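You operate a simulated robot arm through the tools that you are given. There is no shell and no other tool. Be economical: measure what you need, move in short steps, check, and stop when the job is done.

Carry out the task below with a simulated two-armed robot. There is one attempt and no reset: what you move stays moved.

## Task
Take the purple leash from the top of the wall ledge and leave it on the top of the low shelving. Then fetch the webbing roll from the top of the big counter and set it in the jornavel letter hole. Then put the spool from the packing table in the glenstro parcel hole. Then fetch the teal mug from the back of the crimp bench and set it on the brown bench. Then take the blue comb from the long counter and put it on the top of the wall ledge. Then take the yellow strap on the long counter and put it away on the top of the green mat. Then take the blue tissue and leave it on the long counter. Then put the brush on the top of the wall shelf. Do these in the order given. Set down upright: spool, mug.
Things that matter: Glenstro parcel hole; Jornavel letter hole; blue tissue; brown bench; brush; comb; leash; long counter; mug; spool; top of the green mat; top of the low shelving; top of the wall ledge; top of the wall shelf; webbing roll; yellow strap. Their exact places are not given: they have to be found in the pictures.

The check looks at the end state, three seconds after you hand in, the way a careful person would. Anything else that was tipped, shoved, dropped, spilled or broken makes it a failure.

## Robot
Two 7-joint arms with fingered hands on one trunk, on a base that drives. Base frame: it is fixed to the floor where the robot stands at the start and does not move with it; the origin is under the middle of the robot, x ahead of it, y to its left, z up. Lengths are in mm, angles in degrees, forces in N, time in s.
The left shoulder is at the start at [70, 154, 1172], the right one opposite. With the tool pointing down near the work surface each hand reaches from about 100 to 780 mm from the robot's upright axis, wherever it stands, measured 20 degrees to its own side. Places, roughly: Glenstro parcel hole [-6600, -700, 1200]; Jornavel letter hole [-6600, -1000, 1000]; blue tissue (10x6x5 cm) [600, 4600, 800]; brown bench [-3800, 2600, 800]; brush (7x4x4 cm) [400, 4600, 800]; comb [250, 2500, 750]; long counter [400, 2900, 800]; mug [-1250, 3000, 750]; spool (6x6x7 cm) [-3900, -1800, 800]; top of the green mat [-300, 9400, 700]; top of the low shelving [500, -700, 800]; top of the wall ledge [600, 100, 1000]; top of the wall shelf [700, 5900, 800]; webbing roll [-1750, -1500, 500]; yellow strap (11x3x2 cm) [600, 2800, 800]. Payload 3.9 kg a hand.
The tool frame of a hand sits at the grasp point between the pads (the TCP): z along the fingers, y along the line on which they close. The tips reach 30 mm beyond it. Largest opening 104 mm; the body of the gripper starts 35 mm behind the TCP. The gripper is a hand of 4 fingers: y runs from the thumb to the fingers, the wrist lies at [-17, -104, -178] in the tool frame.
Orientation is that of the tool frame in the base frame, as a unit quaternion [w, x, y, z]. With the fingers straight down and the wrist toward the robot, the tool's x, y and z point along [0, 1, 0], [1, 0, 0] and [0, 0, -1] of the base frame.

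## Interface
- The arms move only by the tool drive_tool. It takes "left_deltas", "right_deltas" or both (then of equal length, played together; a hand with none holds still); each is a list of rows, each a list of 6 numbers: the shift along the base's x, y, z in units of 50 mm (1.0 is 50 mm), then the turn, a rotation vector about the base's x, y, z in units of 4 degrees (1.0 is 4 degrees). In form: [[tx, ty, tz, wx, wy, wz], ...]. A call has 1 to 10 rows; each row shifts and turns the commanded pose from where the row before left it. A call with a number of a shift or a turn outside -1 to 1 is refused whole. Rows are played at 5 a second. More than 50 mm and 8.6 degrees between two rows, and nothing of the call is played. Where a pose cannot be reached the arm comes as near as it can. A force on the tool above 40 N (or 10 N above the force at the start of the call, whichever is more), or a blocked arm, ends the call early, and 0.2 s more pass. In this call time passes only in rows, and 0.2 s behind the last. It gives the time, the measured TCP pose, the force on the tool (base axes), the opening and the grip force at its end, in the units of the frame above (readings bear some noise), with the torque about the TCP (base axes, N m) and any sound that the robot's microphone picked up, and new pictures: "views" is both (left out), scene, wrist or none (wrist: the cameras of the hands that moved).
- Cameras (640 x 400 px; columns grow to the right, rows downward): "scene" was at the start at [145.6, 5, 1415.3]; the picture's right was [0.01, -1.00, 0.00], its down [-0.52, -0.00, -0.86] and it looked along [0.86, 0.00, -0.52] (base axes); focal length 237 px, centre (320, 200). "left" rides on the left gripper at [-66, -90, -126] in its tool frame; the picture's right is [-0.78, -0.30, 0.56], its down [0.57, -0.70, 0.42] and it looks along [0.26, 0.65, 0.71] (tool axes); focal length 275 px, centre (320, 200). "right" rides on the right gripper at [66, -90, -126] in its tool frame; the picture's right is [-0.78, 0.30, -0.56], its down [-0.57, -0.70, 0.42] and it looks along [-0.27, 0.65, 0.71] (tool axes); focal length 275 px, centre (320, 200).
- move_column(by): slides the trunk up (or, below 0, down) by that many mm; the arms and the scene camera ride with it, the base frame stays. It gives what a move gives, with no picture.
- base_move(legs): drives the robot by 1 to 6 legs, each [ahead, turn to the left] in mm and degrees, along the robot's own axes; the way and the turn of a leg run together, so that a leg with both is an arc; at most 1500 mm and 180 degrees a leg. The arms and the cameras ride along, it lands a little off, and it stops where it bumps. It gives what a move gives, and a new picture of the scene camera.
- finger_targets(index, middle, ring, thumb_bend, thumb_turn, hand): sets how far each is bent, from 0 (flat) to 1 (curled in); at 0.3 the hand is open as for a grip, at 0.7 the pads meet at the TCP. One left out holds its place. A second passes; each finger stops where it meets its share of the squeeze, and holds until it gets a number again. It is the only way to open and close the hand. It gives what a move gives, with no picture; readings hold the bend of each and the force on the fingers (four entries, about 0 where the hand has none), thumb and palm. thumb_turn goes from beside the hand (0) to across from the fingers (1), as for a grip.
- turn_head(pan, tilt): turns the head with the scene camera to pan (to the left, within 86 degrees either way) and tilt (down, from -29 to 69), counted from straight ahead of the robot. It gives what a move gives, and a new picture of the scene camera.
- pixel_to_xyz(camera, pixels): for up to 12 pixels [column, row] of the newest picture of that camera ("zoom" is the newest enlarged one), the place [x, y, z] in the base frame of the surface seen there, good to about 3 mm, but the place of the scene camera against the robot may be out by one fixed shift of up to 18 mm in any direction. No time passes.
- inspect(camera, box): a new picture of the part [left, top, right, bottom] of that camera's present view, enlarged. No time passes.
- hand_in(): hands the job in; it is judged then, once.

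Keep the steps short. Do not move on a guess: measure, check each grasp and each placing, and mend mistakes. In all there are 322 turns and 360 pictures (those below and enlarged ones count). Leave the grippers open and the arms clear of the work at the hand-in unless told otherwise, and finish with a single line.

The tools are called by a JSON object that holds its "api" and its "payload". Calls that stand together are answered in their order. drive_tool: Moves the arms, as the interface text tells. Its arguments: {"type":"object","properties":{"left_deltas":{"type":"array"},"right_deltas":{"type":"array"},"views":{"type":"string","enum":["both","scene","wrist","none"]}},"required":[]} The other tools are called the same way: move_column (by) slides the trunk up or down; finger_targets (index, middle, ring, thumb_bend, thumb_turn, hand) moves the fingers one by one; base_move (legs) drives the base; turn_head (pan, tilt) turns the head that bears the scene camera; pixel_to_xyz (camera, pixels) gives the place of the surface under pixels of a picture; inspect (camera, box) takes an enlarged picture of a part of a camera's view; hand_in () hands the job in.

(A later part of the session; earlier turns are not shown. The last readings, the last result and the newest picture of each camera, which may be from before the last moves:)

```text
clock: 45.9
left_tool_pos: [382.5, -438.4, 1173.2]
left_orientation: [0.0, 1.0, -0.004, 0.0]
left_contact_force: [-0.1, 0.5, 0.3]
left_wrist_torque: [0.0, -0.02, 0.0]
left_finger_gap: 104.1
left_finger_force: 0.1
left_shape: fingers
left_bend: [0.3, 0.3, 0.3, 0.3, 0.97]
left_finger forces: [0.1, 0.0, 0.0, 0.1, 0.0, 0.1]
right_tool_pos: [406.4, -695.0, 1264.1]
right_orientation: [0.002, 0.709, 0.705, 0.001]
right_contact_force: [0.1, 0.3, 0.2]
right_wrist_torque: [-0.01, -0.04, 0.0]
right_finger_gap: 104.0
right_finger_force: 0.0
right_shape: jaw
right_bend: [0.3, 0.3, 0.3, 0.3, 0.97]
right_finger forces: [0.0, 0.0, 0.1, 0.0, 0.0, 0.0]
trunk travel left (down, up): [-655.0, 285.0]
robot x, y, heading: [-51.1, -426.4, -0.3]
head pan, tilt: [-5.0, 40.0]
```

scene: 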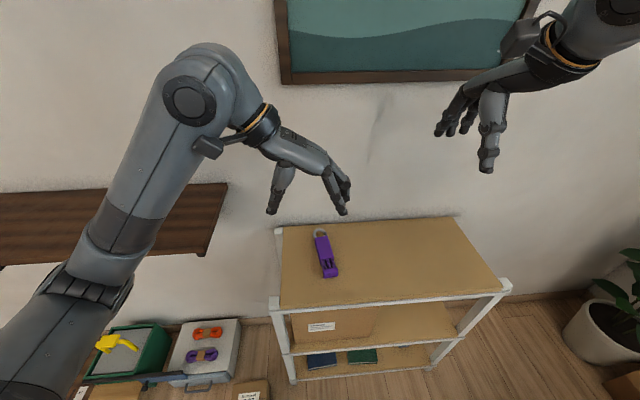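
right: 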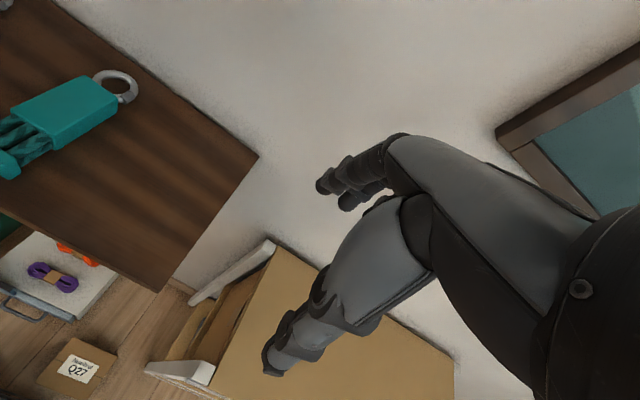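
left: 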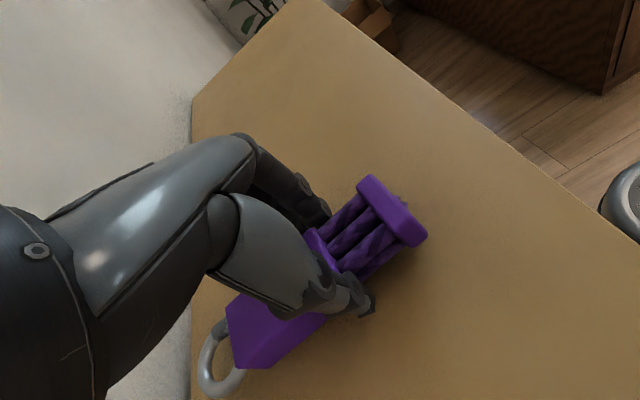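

The leash lies on the shelving. I tuck both hands in while turning the left hand back, then look to the right.

{"api": "drive_tool", "payload": {"left_deltas": [[-0.2, 0.8, 0, 0, 0, 1], [-0.2, 0.8, 0, 0, 0, 1], [-0.2, 0.8, 0, 0, 0, 1], [-0.2, 0.8, 0, 0, 0, 1], [0, 0.8, 0, 0, 0, 1], [0, 0, 0, 0, 0, 1], [0, 0, 0, 0, 0, 1], [0, 0, 0, 0, 0, 1], [0, 0, 0, 0, 0, 1], [0, 0, 0, 0, 0, 1]], "right_deltas": [[-0.6, 0, 0, 0, 0, 0], [-0.6, 0, 0, 0, 0, 0], [-0.6, 0, 0, 0, 0, 0], [-0.6, 0, 0, 0, 0, 0], [0, 0, 0, 0, 0, 0], [0, 0, 0, 0, 0, 0], [0, 0, 0, 0, 0, 0], [0, 0, 0, 0, 0, 0], [0, 0, 0, 0, 0, 0], [0, 0, 0, 0, 0, 0]], "views": "none"}}

{"api": "drive_tool", "payload": {"left_deltas": [[0, 0, 0, 0, 0, 1], [0, 0, 0, 0, 0, 1], [0, 0, 0, 0, 0, 1], [0, 0, 0, 0, 0, 1], [0, 0, 0, 0, 0, 1], [0, 0, 0, 0, 0, 1], [0, 0, 0, 0, 0, 1], [0, 0, 0, 0, 0, 1], [0, 0, 0, 0, 0, 1], [0, 0, 0, 0, 0, 1]], "views": "none"}}

{"api": "base_move", "payload": {"legs": [[-150, 0]]}}

{"api": "turn_head", "payload": {"pan": -86, "tilt": 20}}

```text
clock: 48.1
left_tool_pos: [341.1, -241.5, 1172.7]
left_orientation: [-0.001, 0.941, 0.339, -0.001]
left_contact_force: [-0.5, -0.1, 0.1]
left_wrist_torque: [-0.04, -0.06, 0.0]
left_finger_gap: 104.1
left_finger_force: 0.2
left_shape: fingers
left_bend: [0.3, 0.3, 0.3, 0.3, 0.97]
left_finger forces: [0.0, 0.0, 0.1, 0.0, 0.0, 0.0]
right_tool_pos: [283.5, -693.6, 1262.2]
right_orientation: [0.003, 0.71, 0.705, 0.002]
right_contact_force: [-0.1, 0.3, 0.6]
right_wrist_torque: [0.03, 0.0, 0.01]
right_finger_gap: 103.9
right_finger_force: 0.0
right_shape: jaw
right_bend: [0.3, 0.3, 0.3, 0.3, 0.97]
right_finger forces: [0.1, 0.0, 0.0, 0.0, 0.0, 0.1]
trunk travel left (down, up): [-655.0, 285.0]
robot x, y, heading: [-55.0, -426.0, -0.0]
head pan, tilt: [-5.0, 40.0]
```

```text
clock: 50.3
left_tool_pos: [370.1, -234.8, 1189.1]
left_orientation: [0.0, 0.769, 0.64, -0.001]
left_contact_force: [0.0, -0.3, -0.8]
left_wrist_torque: [-0.01, 0.01, -0.04]
left_finger_gap: 104.5
left_finger_force: 0.1
left_shape: fingers
left_bend: [0.3, 0.3, 0.3, 0.3, 0.97]
left_finger forces: [0.1, 0.0, 0.0, 0.0, 0.1, 0.0]
left hand out of reach, approached as far as the arm can: row 4, 5, 6, 7, 8, 9
right_tool_pos: [287.7, -694.4, 1263.2]
right_orientation: [0.0, 0.71, 0.704, 0.002]
right_contact_force: [-1.0, 0.5, 0.1]
right_wrist_torque: [-0.03, -0.04, -0.01]
right_finger_gap: 103.9
right_finger_force: 0.1
right_shape: jaw
right_bend: [0.3, 0.3, 0.3, 0.3, 0.97]
right_finger forces: [0.1, 0.0, 0.0, 0.0, 0.0, 0.0]
trunk travel left (down, up): [-655.0, 285.0]
robot x, y, heading: [-49.7, -426.5, -0.3]
head pan, tilt: [-5.0, 40.0]
```

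```text
clock: 51.7
left_tool_pos: [224.1, -234.6, 1188.0]
left_orientation: [-0.001, 0.769, 0.639, -0.002]
left_contact_force: [-0.5, 0.8, 0.9]
left_wrist_torque: [-0.03, 0.04, 0.0]
left_finger_gap: 104.2
left_finger_force: 0.1
left_shape: fingers
left_bend: [0.3, 0.3, 0.3, 0.3, 0.97]
left_finger forces: [0.1, 0.0, 0.0, 0.1, 0.0, 0.1]
right_tool_pos: [140.0, -694.7, 1262.4]
right_orientation: [0.0, 0.711, 0.703, 0.0]
right_contact_force: [-0.7, 0.4, 0.5]
right_wrist_torque: [0.02, 0.02, -0.04]
right_finger_gap: 103.4
right_finger_force: 0.1
right_shape: jaw
right_bend: [0.3, 0.3, 0.3, 0.3, 0.97]
right_finger forces: [0.1, 0.0, 0.1, 0.0, 0.0, 0.1]
trunk travel left (down, up): [-655.0, 285.0]
robot x, y, heading: [-204.3, -425.2, -0.2]
head pan, tilt: [-5.0, 40.0]
```

scene: 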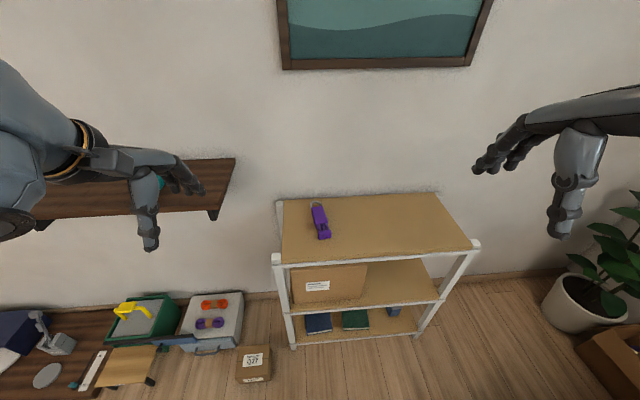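

```text
clock: 53.2
left_tool_pos: [222.4, -234.3, 1188.1]
left_orientation: [-0.001, 0.769, 0.64, -0.002]
left_contact_force: [0.5, -0.9, 0.2]
left_wrist_torque: [-0.02, -0.01, 0.0]
left_finger_gap: 104.5
left_finger_force: 0.1
left_shape: fingers
left_bend: [0.3, 0.3, 0.3, 0.3, 0.97]
left_finger forces: [0.1, 0.0, 0.0, 0.0, 0.0, 0.0]
right_tool_pos: [137.0, -693.2, 1264.0]
right_orientation: [0.002, 0.711, 0.703, 0.001]
right_contact_force: [0.5, 0.1, 0.1]
right_wrist_torque: [0.04, 0.0, 0.06]
right_finger_gap: 103.6
right_finger_force: 0.0
right_shape: jaw
right_bend: [0.3, 0.3, 0.3, 0.3, 0.97]
right_finger forces: [0.0, 0.0, 0.0, 0.0, 0.0, 0.0]
trunk travel left (down, up): [-655.0, 285.0]
robot x, y, heading: [-201.7, -426.9, -0.4]
head pan, tilt: [-85.9, 20.0]
```

scene: 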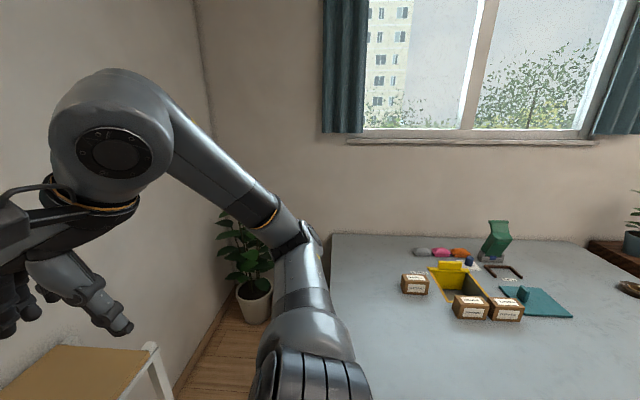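

The big counter is to the right. I turn the base right 90° to face it.

{"api": "base_move", "payload": {"legs": [[0, -90]]}}

{"api": "turn_head", "payload": {"pan": -40, "tilt": 25}}

```text
clock: 57.5
left_tool_pos: [-14.3, -850.5, 1189.0]
left_orientation: [-0.001, 0.995, -0.098, -0.001]
left_contact_force: [0.4, -0.4, -0.7]
left_wrist_torque: [0.01, 0.03, 0.0]
left_finger_gap: 104.3
left_finger_force: 0.0
left_shape: fingers
left_bend: [0.3, 0.3, 0.3, 0.3, 0.97]
left_finger forces: [0.0, 0.0, 0.0, 0.0, 0.1, 0.0]
right_tool_pos: [-474.8, -758.3, 1263.9]
right_orientation: [0.001, 1.0, -0.011, 0.0]
right_contact_force: [0.1, -0.6, 0.4]
right_wrist_torque: [-0.01, -0.04, 0.0]
right_finger_gap: 103.7
right_finger_force: 0.1
right_shape: jaw
right_bend: [0.3, 0.3, 0.3, 0.3, 0.97]
right_finger forces: [0.1, 0.0, 0.1, 0.1, 0.1, 0.1]
trunk travel left (down, up): [-655.0, 285.0]
robot x, y, heading: [-201.8, -424.9, -91.2]
head pan, tilt: [-85.9, 20.0]
```

scene: 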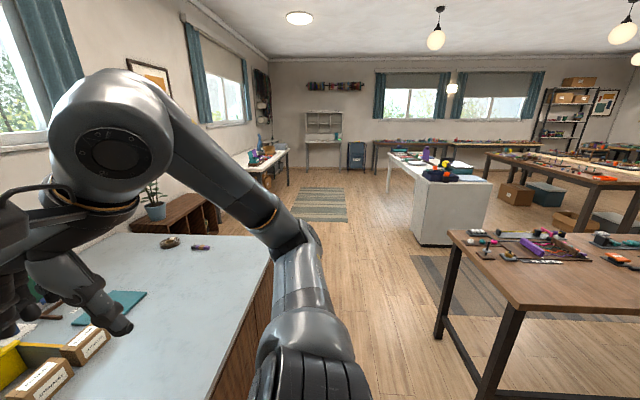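

```text
clock: 58.6
left_tool_pos: [-15.4, -850.4, 1188.2]
left_orientation: [-0.001, 0.995, -0.098, 0.0]
left_contact_force: [0.7, -0.5, -0.1]
left_wrist_torque: [0.03, 0.0, 0.0]
left_finger_gap: 104.5
left_finger_force: 0.1
left_shape: fingers
left_bend: [0.3, 0.3, 0.3, 0.3, 0.97]
left_finger forces: [0.0, 0.0, 0.1, 0.0, 0.0, 0.0]
right_tool_pos: [-473.6, -759.4, 1262.4]
right_orientation: [0.001, 1.0, -0.011, 0.0]
right_contact_force: [0.7, -0.9, 0.6]
right_wrist_torque: [0.0, 0.0, 0.03]
right_finger_gap: 103.7
right_finger_force: 0.1
right_shape: jaw
right_bend: [0.3, 0.3, 0.3, 0.3, 0.97]
right_finger forces: [0.0, 0.0, 0.1, 0.1, 0.1, 0.0]
trunk travel left (down, up): [-655.0, 285.0]
robot x, y, heading: [-201.2, -421.0, -91.0]
head pan, tilt: [-40.0, 25.0]
```

scene: 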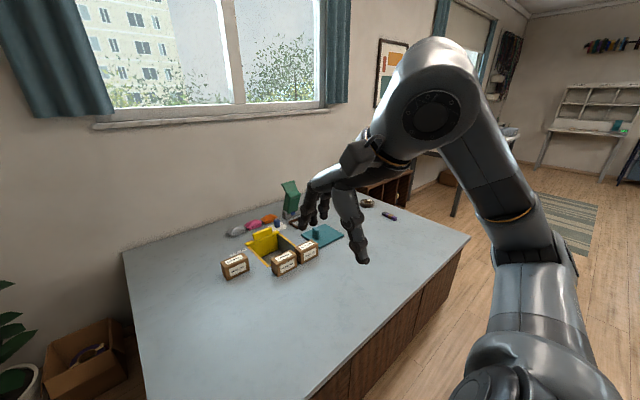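

A small round thing sits at about (367,202) on the counter's far end. I enlarge the view and measure.

{"api": "inspect", "payload": {"camera": "scene", "box": [220, 170, 420, 295]}}

{"api": "pixel_to_xyz", "payload": {"camera": "scene", "pixels": [[367, 203], [389, 216], [468, 239], [320, 375], [125, 252], [285, 262], [440, 260], [235, 265]]}}

```text
3.20 times, centred on (320, 232) of scene
```

zoom: 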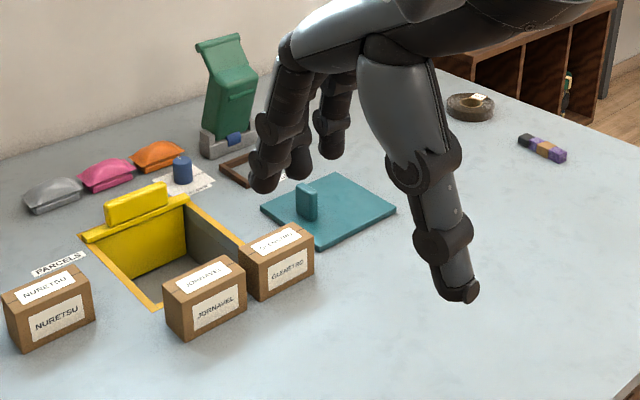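

```text
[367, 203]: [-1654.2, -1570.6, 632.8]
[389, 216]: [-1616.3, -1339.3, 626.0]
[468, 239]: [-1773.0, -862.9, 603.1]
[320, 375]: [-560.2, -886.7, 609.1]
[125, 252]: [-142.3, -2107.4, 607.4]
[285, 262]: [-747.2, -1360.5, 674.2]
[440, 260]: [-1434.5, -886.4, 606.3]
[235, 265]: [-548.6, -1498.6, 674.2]
```

The roll is at about (−1654, −1571) near the counter's far short end. I turn another 90° right to look along the aisle.

{"api": "base_move", "payload": {"legs": [[0, -89]]}}

{"api": "turn_head", "payload": {"pan": 0, "tilt": 25}}

```text
clock: 62.8
left_tool_pos: [-627.5, -609.5, 1188.3]
left_orientation: [0.001, -0.633, 0.774, -0.001]
left_contact_force: [0.2, 0.2, -0.3]
left_wrist_torque: [0.01, -0.01, -0.02]
left_finger_gap: 104.4
left_finger_force: 0.0
left_shape: fingers
left_bend: [0.3, 0.3, 0.3, 0.3, 0.97]
left_finger forces: [0.1, 0.0, 0.0, 0.0, 0.0, 0.0]
right_tool_pos: [-534.6, -150.5, 1263.1]
right_orientation: [0.001, -0.698, 0.716, 0.001]
right_contact_force: [-0.2, 0.4, 0.5]
right_wrist_torque: [-0.01, -0.02, -0.02]
right_finger_gap: 103.8
right_finger_force: 0.1
right_shape: jaw
right_bend: [0.3, 0.3, 0.3, 0.3, 0.97]
right_finger forces: [0.0, 0.0, 0.0, 0.0, 0.0, 0.0]
trunk travel left (down, up): [-655.0, 285.0]
robot x, y, heading: [-203.3, -425.8, 178.9]
head pan, tilt: [-40.0, 25.0]
```

scene: 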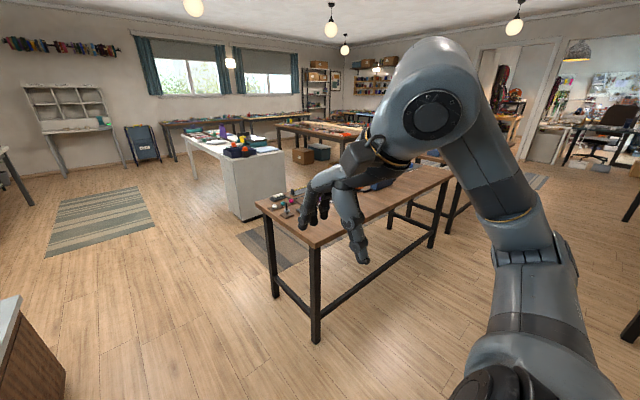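

```text
clock: 63.9
left_tool_pos: [-627.3, -610.6, 1188.3]
left_orientation: [0.001, -0.634, 0.773, 0.0]
left_contact_force: [-0.8, -0.2, -0.6]
left_wrist_torque: [0.01, -0.01, 0.04]
left_finger_gap: 104.4
left_finger_force: 0.0
left_shape: fingers
left_bend: [0.3, 0.3, 0.3, 0.3, 0.97]
left_finger forces: [0.1, 0.1, 0.1, 0.0, 0.1, 0.0]
right_tool_pos: [-536.5, -151.3, 1263.1]
right_orientation: [0.0, -0.698, 0.716, 0.002]
right_contact_force: [0.9, -0.2, 0.4]
right_wrist_torque: [-0.02, 0.0, 0.0]
right_finger_gap: 104.0
right_finger_force: 0.1
right_shape: jaw
right_bend: [0.3, 0.3, 0.3, 0.3, 0.97]
right_finger forces: [0.0, 0.0, 0.1, 0.0, 0.0, 0.0]
trunk travel left (down, up): [-655.0, 285.0]
robot x, y, heading: [-203.8, -424.0, 178.9]
head pan, tilt: [0.0, 25.0]
```

scene: 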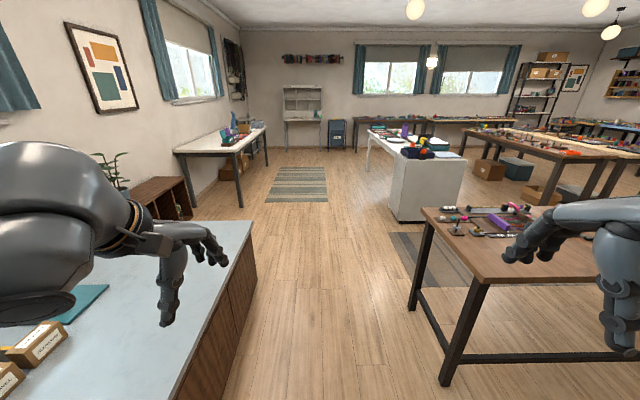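

The aisle looks open. I measure the table corner, the cubby unit and the wall hutch.

{"api": "pixel_to_xyz", "payload": {"camera": "scene", "pixels": [[445, 380], [425, 207], [400, 215], [253, 222], [190, 190], [135, 188], [302, 100], [243, 205], [318, 118], [225, 139], [190, 215]]}}

{"api": "inspect", "payload": {"camera": "scene", "box": [260, 75, 340, 125]}}

```text
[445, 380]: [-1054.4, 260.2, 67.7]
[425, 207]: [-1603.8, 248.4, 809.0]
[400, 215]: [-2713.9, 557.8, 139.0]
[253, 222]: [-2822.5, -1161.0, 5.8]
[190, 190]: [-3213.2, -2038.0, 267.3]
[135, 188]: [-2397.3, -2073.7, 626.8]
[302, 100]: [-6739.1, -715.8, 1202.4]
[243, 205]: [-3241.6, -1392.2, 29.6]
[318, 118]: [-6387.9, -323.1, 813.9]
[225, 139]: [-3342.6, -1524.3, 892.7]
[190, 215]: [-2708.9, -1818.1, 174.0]
```

```text
8.00 times, centred on (300, 100) of scene
```

zoom: 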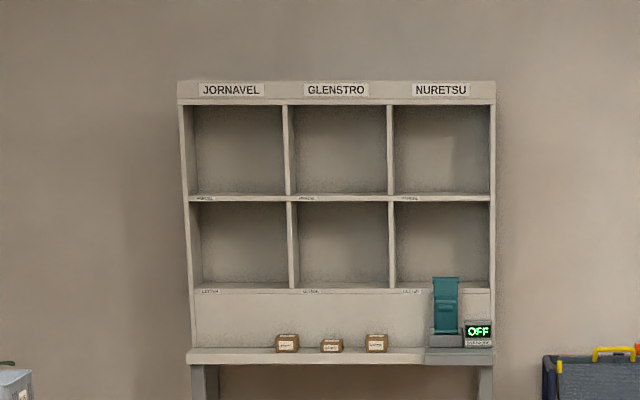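

Hutch: Jornavel is the left column and Glenstro the middle one. The aisle is clear, so I drive to the counter's west end and face +x.

{"api": "base_move", "payload": {"legs": [[1400, 0], [660, 0], [0, 91], [920, 0], [0, 90]]}}

{"api": "turn_head", "payload": {"pan": -15, "tilt": 45}}

```text
clock: 86.3
left_tool_pos: [-1852.6, -1074.2, 1189.0]
left_orientation: [0.0, 0.774, 0.633, -0.001]
left_contact_force: [0.4, 0.0, 0.1]
left_wrist_torque: [-0.01, -0.02, 0.03]
left_finger_gap: 104.6
left_finger_force: 0.1
left_shape: fingers
left_bend: [0.3, 0.3, 0.3, 0.3, 0.97]
left_finger forces: [0.0, 0.1, 0.0, 0.0, 0.0, 0.0]
right_tool_pos: [-1944.4, -1534.5, 1261.9]
right_orientation: [0.001, 0.716, 0.698, 0.0]
right_contact_force: [0.1, -0.5, -0.7]
right_wrist_torque: [0.01, -0.01, 0.01]
right_finger_gap: 103.9
right_finger_force: 0.0
right_shape: jaw
right_bend: [0.3, 0.3, 0.3, 0.3, 0.97]
right_finger forces: [0.0, 0.1, 0.0, 0.1, 0.0, 0.0]
trunk travel left (down, up): [-655.0, 285.0]
robot x, y, heading: [-2279.2, -1258.2, -1.2]
head pan, tilt: [0.0, 25.0]
```

scene: 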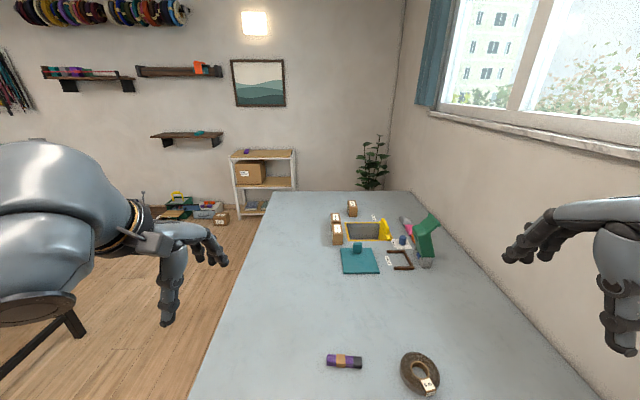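

```text
clock: 87.1
left_tool_pos: [-1852.3, -1073.7, 1188.8]
left_orientation: [0.0, 0.774, 0.633, -0.001]
left_contact_force: [-0.6, 0.0, -0.3]
left_wrist_torque: [0.01, 0.01, 0.0]
left_finger_gap: 104.1
left_finger_force: 0.1
left_shape: fingers
left_bend: [0.3, 0.3, 0.3, 0.3, 0.97]
left_finger forces: [0.1, 0.1, 0.1, 0.1, 0.0, 0.0]
right_tool_pos: [-1943.8, -1533.6, 1262.6]
right_orientation: [0.001, 0.716, 0.698, 0.001]
right_contact_force: [0.6, 0.2, 0.5]
right_wrist_torque: [-0.02, 0.01, 0.0]
right_finger_gap: 103.8
right_finger_force: 0.1
right_shape: jaw
right_bend: [0.3, 0.3, 0.3, 0.3, 0.97]
right_finger forces: [0.0, 0.0, 0.1, 0.0, 0.0, 0.0]
trunk travel left (down, up): [-655.0, 285.0]
robot x, y, heading: [-2276.9, -1259.1, -1.2]
head pan, tilt: [-15.0, 45.0]
```

scene: 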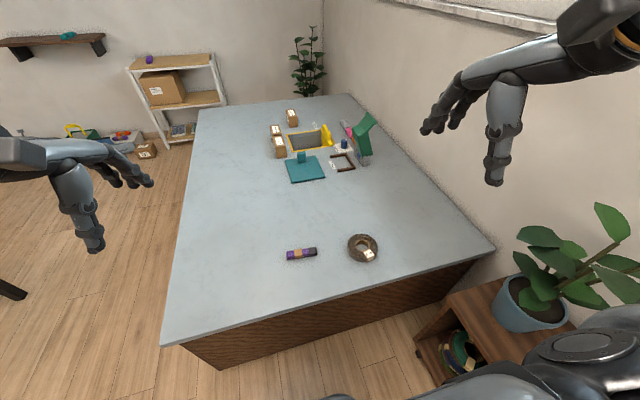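

{"api": "inspect", "payload": {"camera": "scene", "box": [270, 220, 398, 300]}}

{"api": "pixel_to_xyz", "payload": {"camera": "scene", "pixels": [[362, 248], [348, 247], [378, 248], [362, 236], [363, 260], [302, 253], [164, 342], [494, 250], [330, 295], [375, 280]]}}

```text
5.00 times, centred on (334, 260) of scene
```

zoom: 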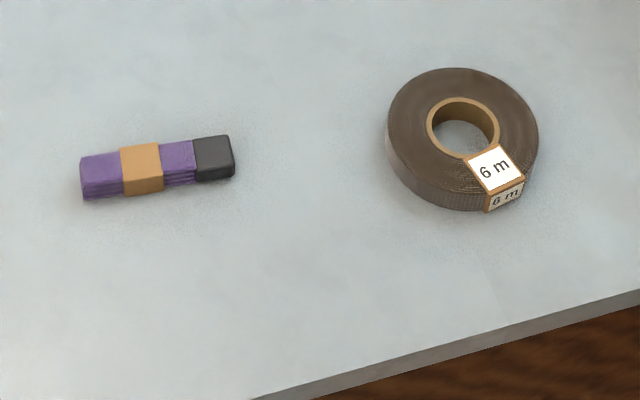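

```text
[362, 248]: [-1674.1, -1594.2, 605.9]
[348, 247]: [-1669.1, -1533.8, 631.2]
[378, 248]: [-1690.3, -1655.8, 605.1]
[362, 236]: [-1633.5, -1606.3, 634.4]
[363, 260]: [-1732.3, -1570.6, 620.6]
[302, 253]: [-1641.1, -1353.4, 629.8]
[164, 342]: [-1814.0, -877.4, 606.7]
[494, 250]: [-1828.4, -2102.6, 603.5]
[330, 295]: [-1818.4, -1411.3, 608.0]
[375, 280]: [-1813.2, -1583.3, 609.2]
```

The tagged ring ("6 m") is the webbing roll. I measure its size from the enlarged picture.

{"api": "pixel_to_xyz", "payload": {"camera": "zoom", "pixels": [[392, 120], [534, 120], [462, 72], [445, 100], [430, 130], [500, 130], [463, 140], [410, 130], [518, 130], [495, 165], [405, 180], [465, 85]]}}

```text
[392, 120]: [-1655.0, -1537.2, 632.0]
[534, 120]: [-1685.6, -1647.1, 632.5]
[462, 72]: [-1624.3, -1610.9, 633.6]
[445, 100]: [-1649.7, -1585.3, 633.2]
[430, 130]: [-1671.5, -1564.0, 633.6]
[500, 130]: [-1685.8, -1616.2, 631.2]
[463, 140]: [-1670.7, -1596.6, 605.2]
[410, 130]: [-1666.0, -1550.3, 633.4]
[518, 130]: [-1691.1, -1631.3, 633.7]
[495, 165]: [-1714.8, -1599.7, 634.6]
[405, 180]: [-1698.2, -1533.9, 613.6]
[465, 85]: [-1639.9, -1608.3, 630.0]
```

Outer diameter is about 114 mm, hole about 54 mm, height about 28 mm. I plan to pinch the far rim with the thumb in the hole and the hand leaning 15°, so it can later enter the pigeonhole. First I move the right hand above the roll.

{"api": "drive_tool", "payload": {"right_deltas": [[0.6, -0.12, -0.75, 0, -0.375, 0], [0.6, -0.12, -0.75, 0, -0.375, 0], [0.6, -0.12, -0.75, 0, -0.375, 0], [0.6, -0.12, -0.75, 0, -0.375, 0], [0.6, -0.12, -0.75, 0, -0.375, 0], [0.6, -0.12, -0.75, 0, -0.375, 0], [0.6, -0.12, -0.75, 0, -0.375, 0], [0.6, -0.12, -0.75, 0, -0.375, 0], [0.6, -0.12, -0.75, 0, -0.375, 0], [0.6, -0.12, -0.75, 0, -0.375, 0]], "views": "both"}}

```text
clock: 89.3
left_tool_pos: [-1850.5, -1075.4, 1188.5]
left_orientation: [-0.001, 0.774, 0.633, -0.001]
left_contact_force: [-0.5, -0.5, -0.3]
left_wrist_torque: [0.0, 0.02, -0.02]
left_finger_gap: 104.5
left_finger_force: 0.1
left_shape: fingers
left_bend: [0.3, 0.3, 0.3, 0.3, 0.97]
left_finger forces: [0.0, 0.0, 0.0, 0.1, 0.1, 0.0]
right_tool_pos: [-1643.9, -1595.2, 883.4]
right_orientation: [0.091, 0.709, 0.693, 0.093]
right_contact_force: [-0.4, -0.5, -0.4]
right_wrist_torque: [0.01, 0.0, 0.02]
right_finger_gap: 103.7
right_finger_force: 0.1
right_shape: jaw
right_bend: [0.3, 0.3, 0.3, 0.3, 0.97]
right_finger forces: [0.0, 0.0, 0.0, 0.0, 0.1, 0.1]
trunk travel left (down, up): [-655.0, 285.0]
robot x, y, heading: [-2276.0, -1258.7, -1.1]
head pan, tilt: [-15.0, 45.0]
```

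scene: 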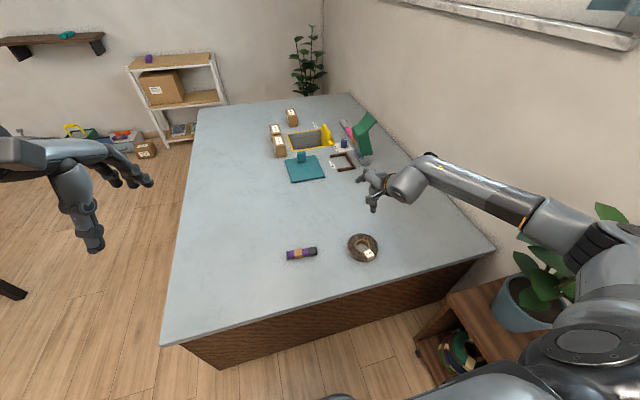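
right: 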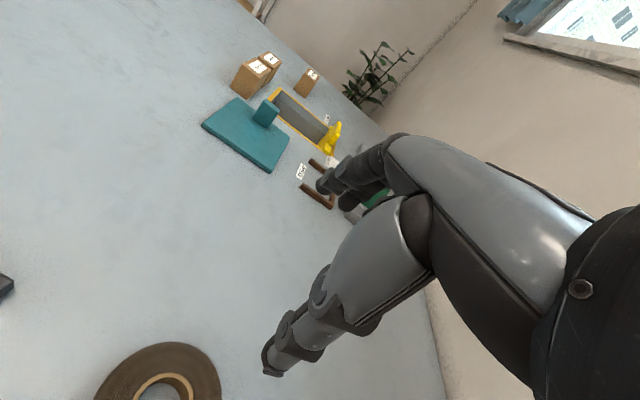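

I measure the roll in the wrist view, and how close the elbow is to the plant.

{"api": "pixel_to_xyz", "payload": {"camera": "right", "pixels": [[165, 345], [170, 375], [205, 365], [120, 375], [140, 392], [192, 395], [215, 395], [100, 395], [165, 392]]}}

{"api": "pixel_to_xyz", "payload": {"camera": "scene", "pixels": [[600, 245], [560, 225], [620, 260], [540, 240], [560, 260], [605, 215], [530, 285], [580, 345], [530, 310], [348, 247], [376, 246]]}}

```text
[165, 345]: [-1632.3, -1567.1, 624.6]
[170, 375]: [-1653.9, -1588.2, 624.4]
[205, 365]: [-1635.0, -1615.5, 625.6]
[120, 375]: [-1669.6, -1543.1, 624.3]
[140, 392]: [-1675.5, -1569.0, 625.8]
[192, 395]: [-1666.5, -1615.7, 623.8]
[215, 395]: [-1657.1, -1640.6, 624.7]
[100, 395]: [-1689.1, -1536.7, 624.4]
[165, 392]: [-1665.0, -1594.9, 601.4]
```

```text
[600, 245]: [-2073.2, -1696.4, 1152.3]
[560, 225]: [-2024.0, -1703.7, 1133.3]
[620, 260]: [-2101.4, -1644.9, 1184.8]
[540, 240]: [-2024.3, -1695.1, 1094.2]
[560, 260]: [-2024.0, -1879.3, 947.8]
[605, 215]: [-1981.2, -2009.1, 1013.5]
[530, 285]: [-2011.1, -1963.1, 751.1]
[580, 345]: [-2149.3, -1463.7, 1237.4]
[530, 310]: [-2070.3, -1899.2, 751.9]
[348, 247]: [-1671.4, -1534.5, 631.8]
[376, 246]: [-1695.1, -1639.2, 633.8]
```

The roll's centre is about (−1682, −1592), top z 625, table 601. Leaning would keep the fingers too high, so I square the hand to straight down first, part-close the thumb to fit the hole, and come lower.

{"api": "finger_targets", "payload": {"hand": "right", "thumb_bend": 0.42}}

{"api": "drive_tool", "payload": {"right_deltas": [[0.02, 0.02, -0.8, 0, 0.95, 0], [0.02, 0.02, -0.8, 0, 0.95, 0], [0.02, 0.02, -0.8, 0, 0.95, 0], [0, 0, -0.8, 0, 0.9, 0], [0, 0, -0.3, 0, 0, 0]], "views": "both"}}

```text
clock: 90.3
left_tool_pos: [-1852.1, -1074.6, 1188.1]
left_orientation: [-0.001, 0.774, 0.633, -0.001]
left_contact_force: [-0.1, 0.7, 0.7]
left_wrist_torque: [0.01, 0.0, -0.01]
left_finger_gap: 104.3
left_finger_force: 0.1
left_shape: fingers
left_bend: [0.3, 0.3, 0.3, 0.3, 0.97]
left_finger forces: [0.0, 0.0, 0.0, 0.0, 0.1, 0.0]
right_tool_pos: [-1645.8, -1594.3, 886.3]
right_orientation: [0.092, 0.71, 0.692, 0.094]
right_contact_force: [0.0, 0.0, -0.4]
right_wrist_torque: [-0.04, 0.04, -0.02]
right_finger_gap: 90.0
right_finger_force: 0.0
right_shape: fingers
right_bend: [0.3, 0.3, 0.3, 0.42, 0.97]
right_finger forces: [0.0, 0.0, 0.0, 0.1, 0.0, 0.0]
trunk travel left (down, up): [-655.0, 285.0]
robot x, y, heading: [-2279.0, -1260.1, -1.2]
head pan, tilt: [-15.0, 45.0]
```

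```text
clock: 91.5
left_tool_pos: [-1852.4, -1074.7, 1189.0]
left_orientation: [-0.001, 0.773, 0.634, -0.001]
left_contact_force: [-0.5, -0.5, -0.4]
left_wrist_torque: [0.01, 0.02, -0.03]
left_finger_gap: 104.5
left_finger_force: 0.0
left_shape: fingers
left_bend: [0.3, 0.3, 0.3, 0.3, 0.97]
left_finger forces: [0.1, 0.1, 0.0, 0.1, 0.1, 0.0]
right_tool_pos: [-1642.5, -1590.2, 712.7]
right_orientation: [0.001, 0.716, 0.698, -0.001]
right_contact_force: [-0.9, -0.6, -0.8]
right_wrist_torque: [0.0, 0.02, 0.01]
right_finger_gap: 89.7
right_finger_force: 0.1
right_shape: fingers
right_bend: [0.3, 0.3, 0.3, 0.42, 0.97]
right_finger forces: [0.1, 0.1, 0.0, 0.0, 0.0, 0.1]
trunk travel left (down, up): [-655.0, 285.0]
robot x, y, heading: [-2277.4, -1256.7, -1.0]
head pan, tilt: [-15.0, 45.0]
```

scene: 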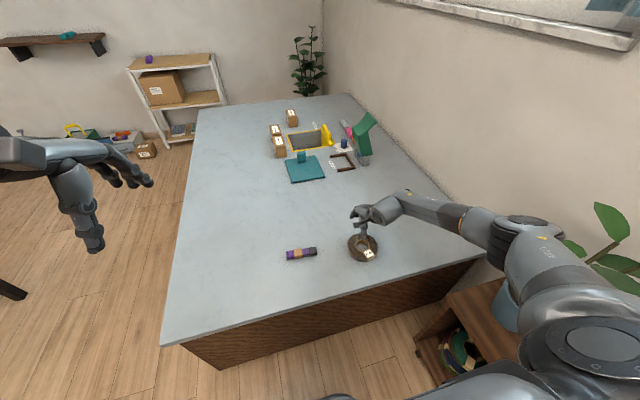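
right: 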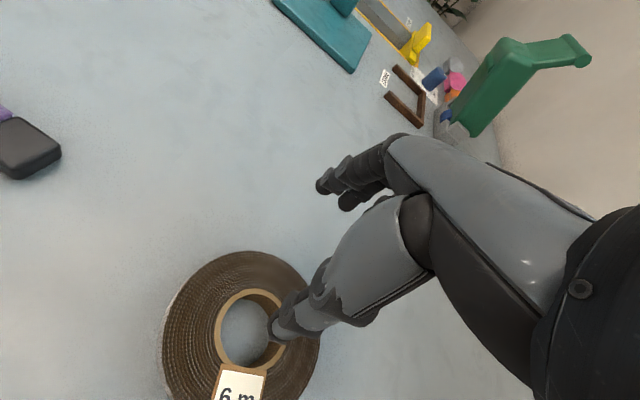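

{"api": "pixel_to_xyz", "payload": {"camera": "right", "pixels": [[215, 330], [250, 290], [222, 305], [228, 362], [165, 340], [240, 254], [195, 275], [300, 280], [240, 335], [317, 345]]}}

{"api": "pixel_to_xyz", "payload": {"camera": "scene", "pixels": [[515, 230], [545, 235], [560, 255], [590, 240], [478, 215], [510, 300]]}}

```text
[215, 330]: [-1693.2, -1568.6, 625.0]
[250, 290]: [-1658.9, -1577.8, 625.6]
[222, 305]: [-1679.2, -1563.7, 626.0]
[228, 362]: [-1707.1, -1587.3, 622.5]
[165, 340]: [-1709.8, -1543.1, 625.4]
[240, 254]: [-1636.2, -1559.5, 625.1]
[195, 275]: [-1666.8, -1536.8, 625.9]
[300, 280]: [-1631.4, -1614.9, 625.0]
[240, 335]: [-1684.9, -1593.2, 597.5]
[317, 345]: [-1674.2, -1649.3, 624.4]
```

```text
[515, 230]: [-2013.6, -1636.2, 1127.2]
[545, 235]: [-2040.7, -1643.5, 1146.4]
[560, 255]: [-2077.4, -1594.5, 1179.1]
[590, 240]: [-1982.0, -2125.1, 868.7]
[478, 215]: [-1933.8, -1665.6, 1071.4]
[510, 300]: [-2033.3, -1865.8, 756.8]
```

{"api": "pixel_to_xyz", "payload": {"camera": "right", "pixels": [[274, 328], [285, 312], [280, 335], [322, 185], [350, 205]]}}

```text
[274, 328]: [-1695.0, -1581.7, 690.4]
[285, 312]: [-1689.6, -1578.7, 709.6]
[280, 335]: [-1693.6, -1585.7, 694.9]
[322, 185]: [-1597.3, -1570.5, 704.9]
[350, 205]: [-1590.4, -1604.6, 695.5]
```

The thumb tip is over the hole at about (−1690, −1590). I lower to z 637.

{"api": "drive_tool", "payload": {"right_deltas": [[0.05, -0.03, -0.8, 0, 0, 0], [0, 0, -0.5, 0, 0, 0], [0, 0, -0.2, 0, 0, 0]], "views": "wrist"}}

```text
clock: 92.3
left_tool_pos: [-1854.5, -1075.9, 1189.3]
left_orientation: [-0.001, 0.773, 0.634, 0.0]
left_contact_force: [-1.0, -0.2, 0.6]
left_wrist_torque: [0.02, -0.02, 0.05]
left_finger_gap: 104.5
left_finger_force: 0.1
left_shape: fingers
left_bend: [0.3, 0.3, 0.3, 0.3, 0.97]
left_finger forces: [0.0, 0.0, 0.0, 0.2, 0.0, 0.0]
right_tool_pos: [-1649.1, -1571.1, 646.9]
right_orientation: [-0.001, 0.719, 0.695, 0.001]
right_contact_force: [-0.4, -0.1, -0.6]
right_wrist_torque: [0.03, 0.03, 0.02]
right_finger_gap: 89.2
right_finger_force: 0.0
right_shape: fingers
right_bend: [0.3, 0.3, 0.3, 0.42, 0.97]
right_finger forces: [0.1, 0.0, 0.0, 0.1, 0.1, 0.1]
right hand out of reach, approached as far as the arm can: row 2, 3
trunk travel left (down, up): [-655.0, 285.0]
robot x, y, heading: [-2275.5, -1262.9, -1.4]
head pan, tilt: [-15.0, 45.0]
```

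right: 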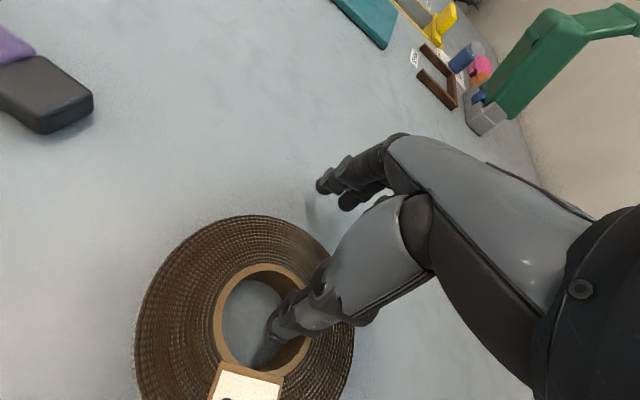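

Out of reach at that height. I go back up 100 mm and lower the trunk instead.

{"api": "drive_tool", "payload": {"right_deltas": [[0, 0, 0.8, 0, 0, 0], [0, 0, 1, 0, 0, 0], [0, 0, 1, 0, 0, 0]], "views": "none"}}

{"api": "move_column", "payload": {"by": -100}}

```text
clock: 93.1
left_tool_pos: [-1852.8, -1074.4, 1188.9]
left_orientation: [0.0, 0.774, 0.633, -0.001]
left_contact_force: [-0.4, 0.3, -0.9]
left_wrist_torque: [-0.01, 0.01, -0.02]
left_finger_gap: 104.4
left_finger_force: 0.0
left_shape: fingers
left_bend: [0.3, 0.3, 0.3, 0.3, 0.97]
left_finger forces: [0.0, 0.0, 0.0, 0.0, 0.0, 0.0]
right_tool_pos: [-1650.6, -1571.4, 787.2]
right_orientation: [0.001, 0.716, 0.698, 0.001]
right_contact_force: [-0.3, -0.5, -1.0]
right_wrist_torque: [-0.03, -0.02, 0.0]
right_finger_gap: 89.4
right_finger_force: 0.1
right_shape: fingers
right_bend: [0.3, 0.3, 0.3, 0.42, 0.97]
right_finger forces: [0.0, 0.1, 0.0, 0.1, 0.0, 0.0]
trunk travel left (down, up): [-655.0, 285.0]
robot x, y, heading: [-2280.4, -1262.2, -1.1]
head pan, tilt: [-15.0, 45.0]
```

```text
clock: 94.4
left_tool_pos: [-1851.6, -1075.0, 1089.0]
left_orientation: [0.001, 0.774, 0.633, -0.001]
left_contact_force: [-1.1, 0.2, 0.3]
left_wrist_torque: [0.02, 0.02, 0.02]
left_finger_gap: 104.4
left_finger_force: 0.0
left_shape: fingers
left_bend: [0.3, 0.3, 0.3, 0.3, 0.97]
left_finger forces: [0.0, 0.1, 0.0, 0.0, 0.0, 0.0]
right_tool_pos: [-1649.2, -1572.0, 687.1]
right_orientation: [0.0, 0.717, 0.697, 0.001]
right_contact_force: [-0.5, -0.5, -0.4]
right_wrist_torque: [0.0, -0.05, 0.01]
right_finger_gap: 89.3
right_finger_force: 0.0
right_shape: fingers
right_bend: [0.3, 0.3, 0.3, 0.42, 0.97]
right_finger forces: [0.0, 0.0, 0.0, 0.1, 0.0, 0.1]
trunk travel left (down, up): [-555.0, 385.0]
robot x, y, heading: [-2278.0, -1258.5, -1.6]
head pan, tilt: [-15.0, 45.0]
```

I realign over the rim at this height, then lower.

{"api": "drive_tool", "payload": {"right_deltas": [[0.18, -0.4, 0, 0, 0, 0], [0, 0, -0.5, 0, 0, 0], [0, 0, -0.4, 0, 0, 0]], "views": "wrist"}}

```text
clock: 95.4
left_tool_pos: [-1853.1, -1074.6, 1087.9]
left_orientation: [0.0, 0.774, 0.634, -0.001]
left_contact_force: [0.2, -0.1, 0.2]
left_wrist_torque: [0.02, 0.0, -0.05]
left_finger_gap: 104.3
left_finger_force: 0.0
left_shape: fingers
left_bend: [0.3, 0.3, 0.3, 0.3, 0.97]
left_finger forces: [0.1, 0.0, 0.0, 0.0, 0.0, 0.1]
right_tool_pos: [-1629.3, -1590.3, 653.4]
right_orientation: [0.005, 0.717, 0.697, 0.013]
right_contact_force: [-0.3, -0.6, 23.2]
right_wrist_torque: [0.08, 1.36, 0.0]
right_finger_gap: 99.5
right_finger_force: 11.4
right_shape: fingers
right_bend: [0.3, 0.3, 0.3, 0.36, 0.98]
right_finger forces: [0.0, 0.0, 0.0, 0.1, 23.1, 0.0]
trunk travel left (down, up): [-555.0, 385.0]
robot x, y, heading: [-2275.9, -1257.1, -1.1]
head pan, tilt: [-15.0, 45.0]
stopped in row 3 (right hand): the force on the tool passed its limit (the readings are from after the stop); the commanded pose is now the measured one
```

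right: 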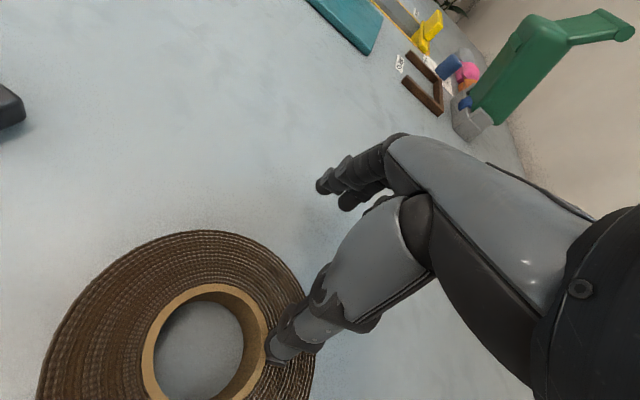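

The thumb landed on the rim. I raise and measure the roll again.

{"api": "drive_tool", "payload": {"right_deltas": [[0, 0, 0.6, 0, 0, 0]], "views": "wrist"}}

```text
clock: 95.8
left_tool_pos: [-1852.3, -1074.9, 1088.4]
left_orientation: [-0.001, 0.774, 0.634, -0.001]
left_contact_force: [0.1, -0.8, 0.1]
left_wrist_torque: [-0.03, 0.0, 0.0]
left_finger_gap: 104.5
left_finger_force: 0.1
left_shape: fingers
left_bend: [0.3, 0.3, 0.3, 0.3, 0.97]
left_finger forces: [0.1, 0.0, 0.0, 0.0, 0.0, 0.0]
right_tool_pos: [-1632.1, -1591.5, 678.1]
right_orientation: [0.004, 0.716, 0.698, 0.007]
right_contact_force: [0.1, -0.5, 0.3]
right_wrist_torque: [-0.01, 0.0, 0.02]
right_finger_gap: 89.7
right_finger_force: 0.1
right_shape: fingers
right_bend: [0.3, 0.3, 0.3, 0.42, 0.97]
right_finger forces: [0.0, 0.1, 0.0, 0.0, 0.0, 0.0]
trunk travel left (down, up): [-555.0, 385.0]
robot x, y, heading: [-2279.7, -1255.8, -1.1]
head pan, tilt: [-15.0, 45.0]
```

right: 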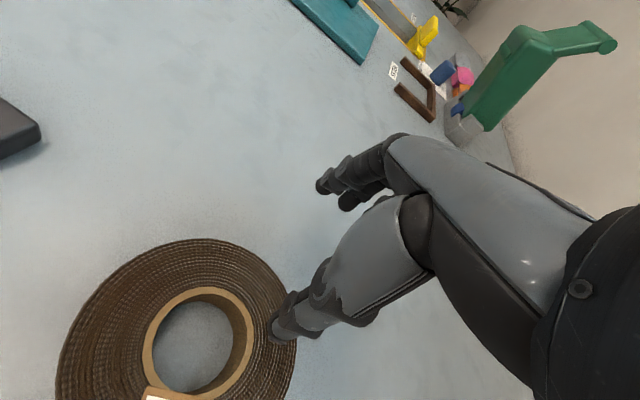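

{"api": "pixel_to_xyz", "payload": {"camera": "right", "pixels": [[145, 345], [160, 312], [200, 292], [248, 320], [246, 352], [62, 365], [110, 282], [200, 240], [260, 265], [290, 300], [295, 360], [272, 333]]}}

```text
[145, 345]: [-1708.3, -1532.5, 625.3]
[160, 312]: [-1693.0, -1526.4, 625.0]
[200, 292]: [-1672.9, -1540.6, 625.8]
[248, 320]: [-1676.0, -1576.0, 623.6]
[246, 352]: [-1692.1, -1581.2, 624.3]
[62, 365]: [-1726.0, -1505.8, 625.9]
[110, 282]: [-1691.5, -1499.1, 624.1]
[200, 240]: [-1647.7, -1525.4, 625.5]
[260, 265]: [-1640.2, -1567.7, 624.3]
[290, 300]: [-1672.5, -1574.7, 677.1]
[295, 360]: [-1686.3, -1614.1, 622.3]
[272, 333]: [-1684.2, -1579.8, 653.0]
```

The roll has moved to centre (−1694, −1555). I shift to the new far-rim point (−1653, −1556) and check before lowering.

{"api": "drive_tool", "payload": {"right_deltas": [[-0.42, 0.72, 0, 0, 0, 0]], "views": "wrist"}}

{"api": "pixel_to_xyz", "payload": {"camera": "right", "pixels": [[272, 333], [275, 325]]}}

```text
clock: 96.2
left_tool_pos: [-1852.8, -1073.1, 1090.1]
left_orientation: [0.0, 0.773, 0.635, -0.002]
left_contact_force: [-0.4, 0.6, 0.2]
left_wrist_torque: [-0.04, -0.02, -0.02]
left_finger_gap: 104.5
left_finger_force: 0.1
left_shape: fingers
left_bend: [0.3, 0.3, 0.3, 0.3, 0.97]
left_finger forces: [0.1, 0.0, 0.0, 0.0, 0.0, 0.0]
right_tool_pos: [-1651.9, -1552.5, 680.2]
right_orientation: [0.006, 0.717, 0.697, 0.007]
right_contact_force: [0.1, -0.1, 0.2]
right_wrist_torque: [0.01, -0.01, 0.01]
right_finger_gap: 90.0
right_finger_force: 0.0
right_shape: fingers
right_bend: [0.3, 0.3, 0.3, 0.42, 0.97]
right_finger forces: [0.1, 0.0, 0.1, 0.1, 0.1, 0.0]
trunk travel left (down, up): [-555.0, 385.0]
robot x, y, heading: [-2279.5, -1257.5, -1.4]
head pan, tilt: [-15.0, 45.0]
```

right: 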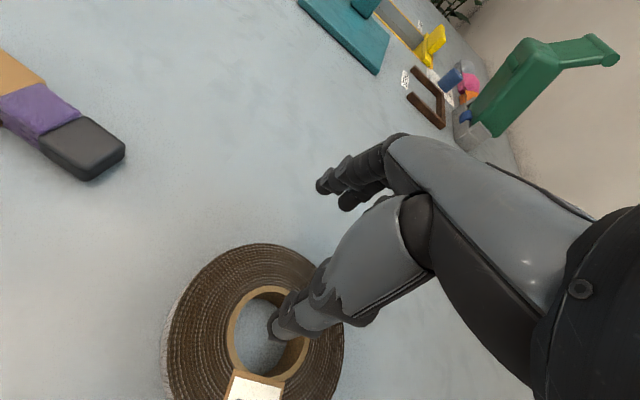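

```text
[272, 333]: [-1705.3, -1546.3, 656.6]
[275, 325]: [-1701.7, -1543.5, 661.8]
```

The thumb is over the hole. I lower.

{"api": "drive_tool", "payload": {"right_deltas": [[0, -0.04, -0.5, 0, 0, 0], [0, 0, -0.36, 0, 0, 0]], "views": "wrist"}}

```text
clock: 96.8
left_tool_pos: [-1852.8, -1074.9, 1088.6]
left_orientation: [0.0, 0.774, 0.633, 0.0]
left_contact_force: [0.1, 0.0, 0.0]
left_wrist_torque: [0.01, -0.01, -0.02]
left_finger_gap: 104.6
left_finger_force: 0.0
left_shape: fingers
left_bend: [0.3, 0.3, 0.3, 0.3, 0.97]
left_finger forces: [0.0, 0.0, 0.1, 0.0, 0.1, 0.1]
right_tool_pos: [-1653.2, -1557.4, 635.7]
right_orientation: [0.004, 0.716, 0.698, 0.009]
right_contact_force: [0.1, -0.3, 0.2]
right_wrist_torque: [0.0, -0.02, -0.01]
right_finger_gap: 89.9
right_finger_force: 0.1
right_shape: fingers
right_bend: [0.3, 0.3, 0.3, 0.42, 0.97]
right_finger forces: [0.1, 0.1, 0.0, 0.1, 0.0, 0.0]
trunk travel left (down, up): [-555.0, 385.0]
robot x, y, heading: [-2283.4, -1257.0, -1.0]
head pan, tilt: [-15.0, 45.0]
```

right: 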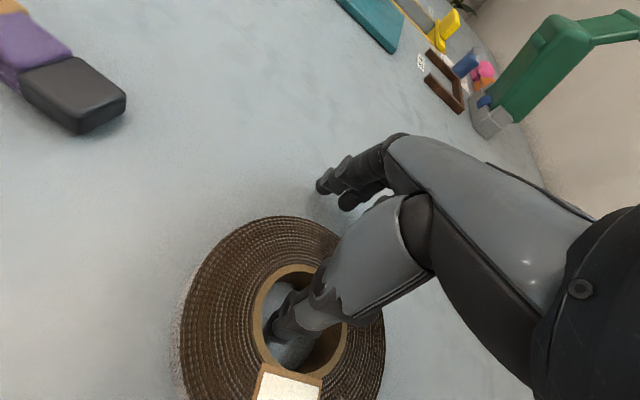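

The thumb is in the hole. I close.

{"api": "finger_targets", "payload": {"hand": "right", "index": 0.7, "middle": 0.7, "ring": 0.7, "thumb_bend": 0.7}}

{"api": "drive_tool", "payload": {"right_deltas": [[0, 0, 0.5, 0, 0, 0], [0, 0, 0.8, 0, 0, 0], [0, 0, 0.8, 0, 0, 0]], "views": "both"}}

```text
clock: 97.8
left_tool_pos: [-1852.1, -1073.9, 1089.1]
left_orientation: [0.0, 0.774, 0.633, -0.001]
left_contact_force: [0.4, -0.4, 0.3]
left_wrist_torque: [-0.03, -0.01, 0.01]
left_finger_gap: 104.4
left_finger_force: 0.0
left_shape: fingers
left_bend: [0.3, 0.3, 0.3, 0.3, 0.97]
left_finger forces: [0.0, 0.1, 0.0, 0.1, 0.0, 0.0]
right_tool_pos: [-1652.8, -1556.5, 636.8]
right_orientation: [0.005, 0.717, 0.697, 0.008]
right_contact_force: [0.2, -0.7, 0.4]
right_wrist_torque: [0.09, 0.22, 0.0]
right_finger_gap: 30.6
right_finger_force: 13.3
right_shape: fingers
right_bend: [0.6, 0.64, 0.68, 0.61, 0.95]
right_finger forces: [6.5, 6.5, 1.5, 0.1, 12.9, 0.0]
trunk travel left (down, up): [-555.0, 385.0]
robot x, y, heading: [-2279.0, -1260.4, -1.3]
head pan, tilt: [-15.0, 45.0]
```

```text
clock: 98.6
left_tool_pos: [-1851.8, -1073.3, 1088.1]
left_orientation: [0.0, 0.774, 0.633, -0.001]
left_contact_force: [0.6, 0.0, 0.2]
left_wrist_torque: [0.0, 0.02, 0.01]
left_finger_gap: 104.4
left_finger_force: 0.0
left_shape: fingers
left_bend: [0.3, 0.3, 0.3, 0.3, 0.97]
left_finger forces: [0.0, 0.1, 0.1, 0.1, 0.0, 0.0]
right_tool_pos: [-1654.0, -1557.0, 741.8]
right_orientation: [0.004, 0.717, 0.697, 0.008]
right_contact_force: [0.4, 0.7, -2.0]
right_wrist_torque: [-0.01, -0.08, -0.03]
right_finger_gap: 31.0
right_finger_force: 13.2
right_shape: fingers
right_bend: [0.61, 0.64, 0.69, 0.6, 0.95]
right_finger forces: [6.6, 6.0, 0.5, 0.0, 12.8, 0.0]
trunk travel left (down, up): [-555.0, 385.0]
robot x, y, heading: [-2280.6, -1258.1, -1.2]
head pan, tilt: [-15.0, 45.0]
```

scene: 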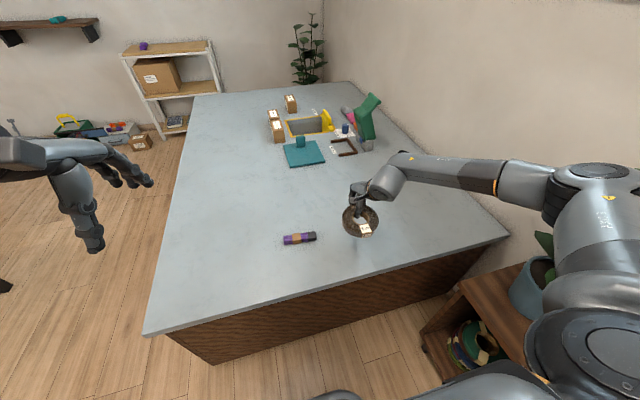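
right: 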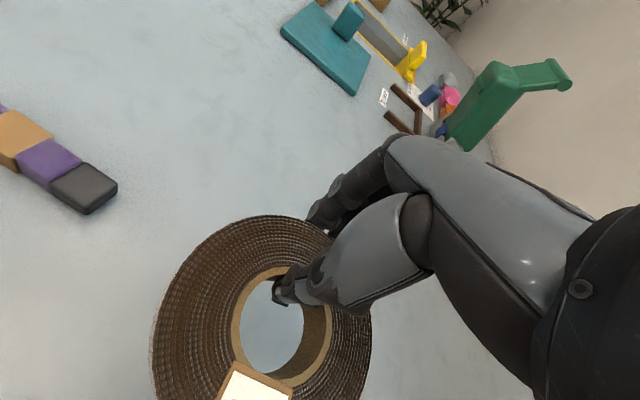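

The roll is held. I lift it well clear and draw it in toward the robot.

{"api": "drive_tool", "payload": {"right_deltas": [[0, 0.2, 0.9, 0, 0, 0], [0, 0.2, 0.9, 0, 0, 0], [-0.3, 0.2, 0.9, 0, 0, 0], [-0.6, 0.2, 0.7, 0, 0, 0], [-0.6, 0, 0.7, 0, 0, 0], [-0.6, 0, 0.7, 0, 0, 0], [-0.7, 0, 0.6, 0, 0, 0], [-0.7, 0, 0.6, 0, 0, 0]], "views": "scene"}}

```text
clock: 100.4
left_tool_pos: [-1854.8, -1074.0, 1089.9]
left_orientation: [0.001, 0.774, 0.633, -0.001]
left_contact_force: [-1.3, -1.2, -0.2]
left_wrist_torque: [-0.01, 0.01, 0.0]
left_finger_gap: 104.6
left_finger_force: 0.1
left_shape: fingers
left_bend: [0.3, 0.3, 0.3, 0.3, 0.97]
left_finger forces: [0.1, 0.0, 0.0, 0.0, 0.0, 0.0]
right_tool_pos: [-1832.1, -1518.3, 1040.8]
right_orientation: [0.004, 0.717, 0.697, 0.008]
right_contact_force: [-0.3, 0.5, -1.4]
right_wrist_torque: [-0.01, -0.12, 0.01]
right_finger_gap: 30.8
right_finger_force: 12.9
right_shape: fingers
right_bend: [0.62, 0.65, 0.69, 0.6, 0.95]
right_finger forces: [6.7, 5.7, 0.4, 0.0, 12.7, 0.1]
trunk travel left (down, up): [-555.0, 385.0]
robot x, y, heading: [-2278.2, -1258.0, -1.4]
head pan, tilt: [-15.0, 45.0]
```

scene: 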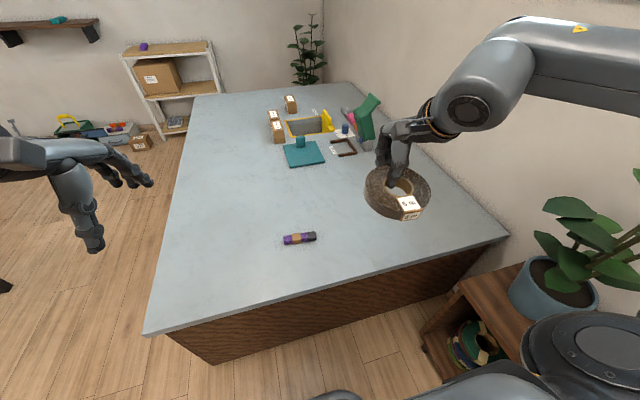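

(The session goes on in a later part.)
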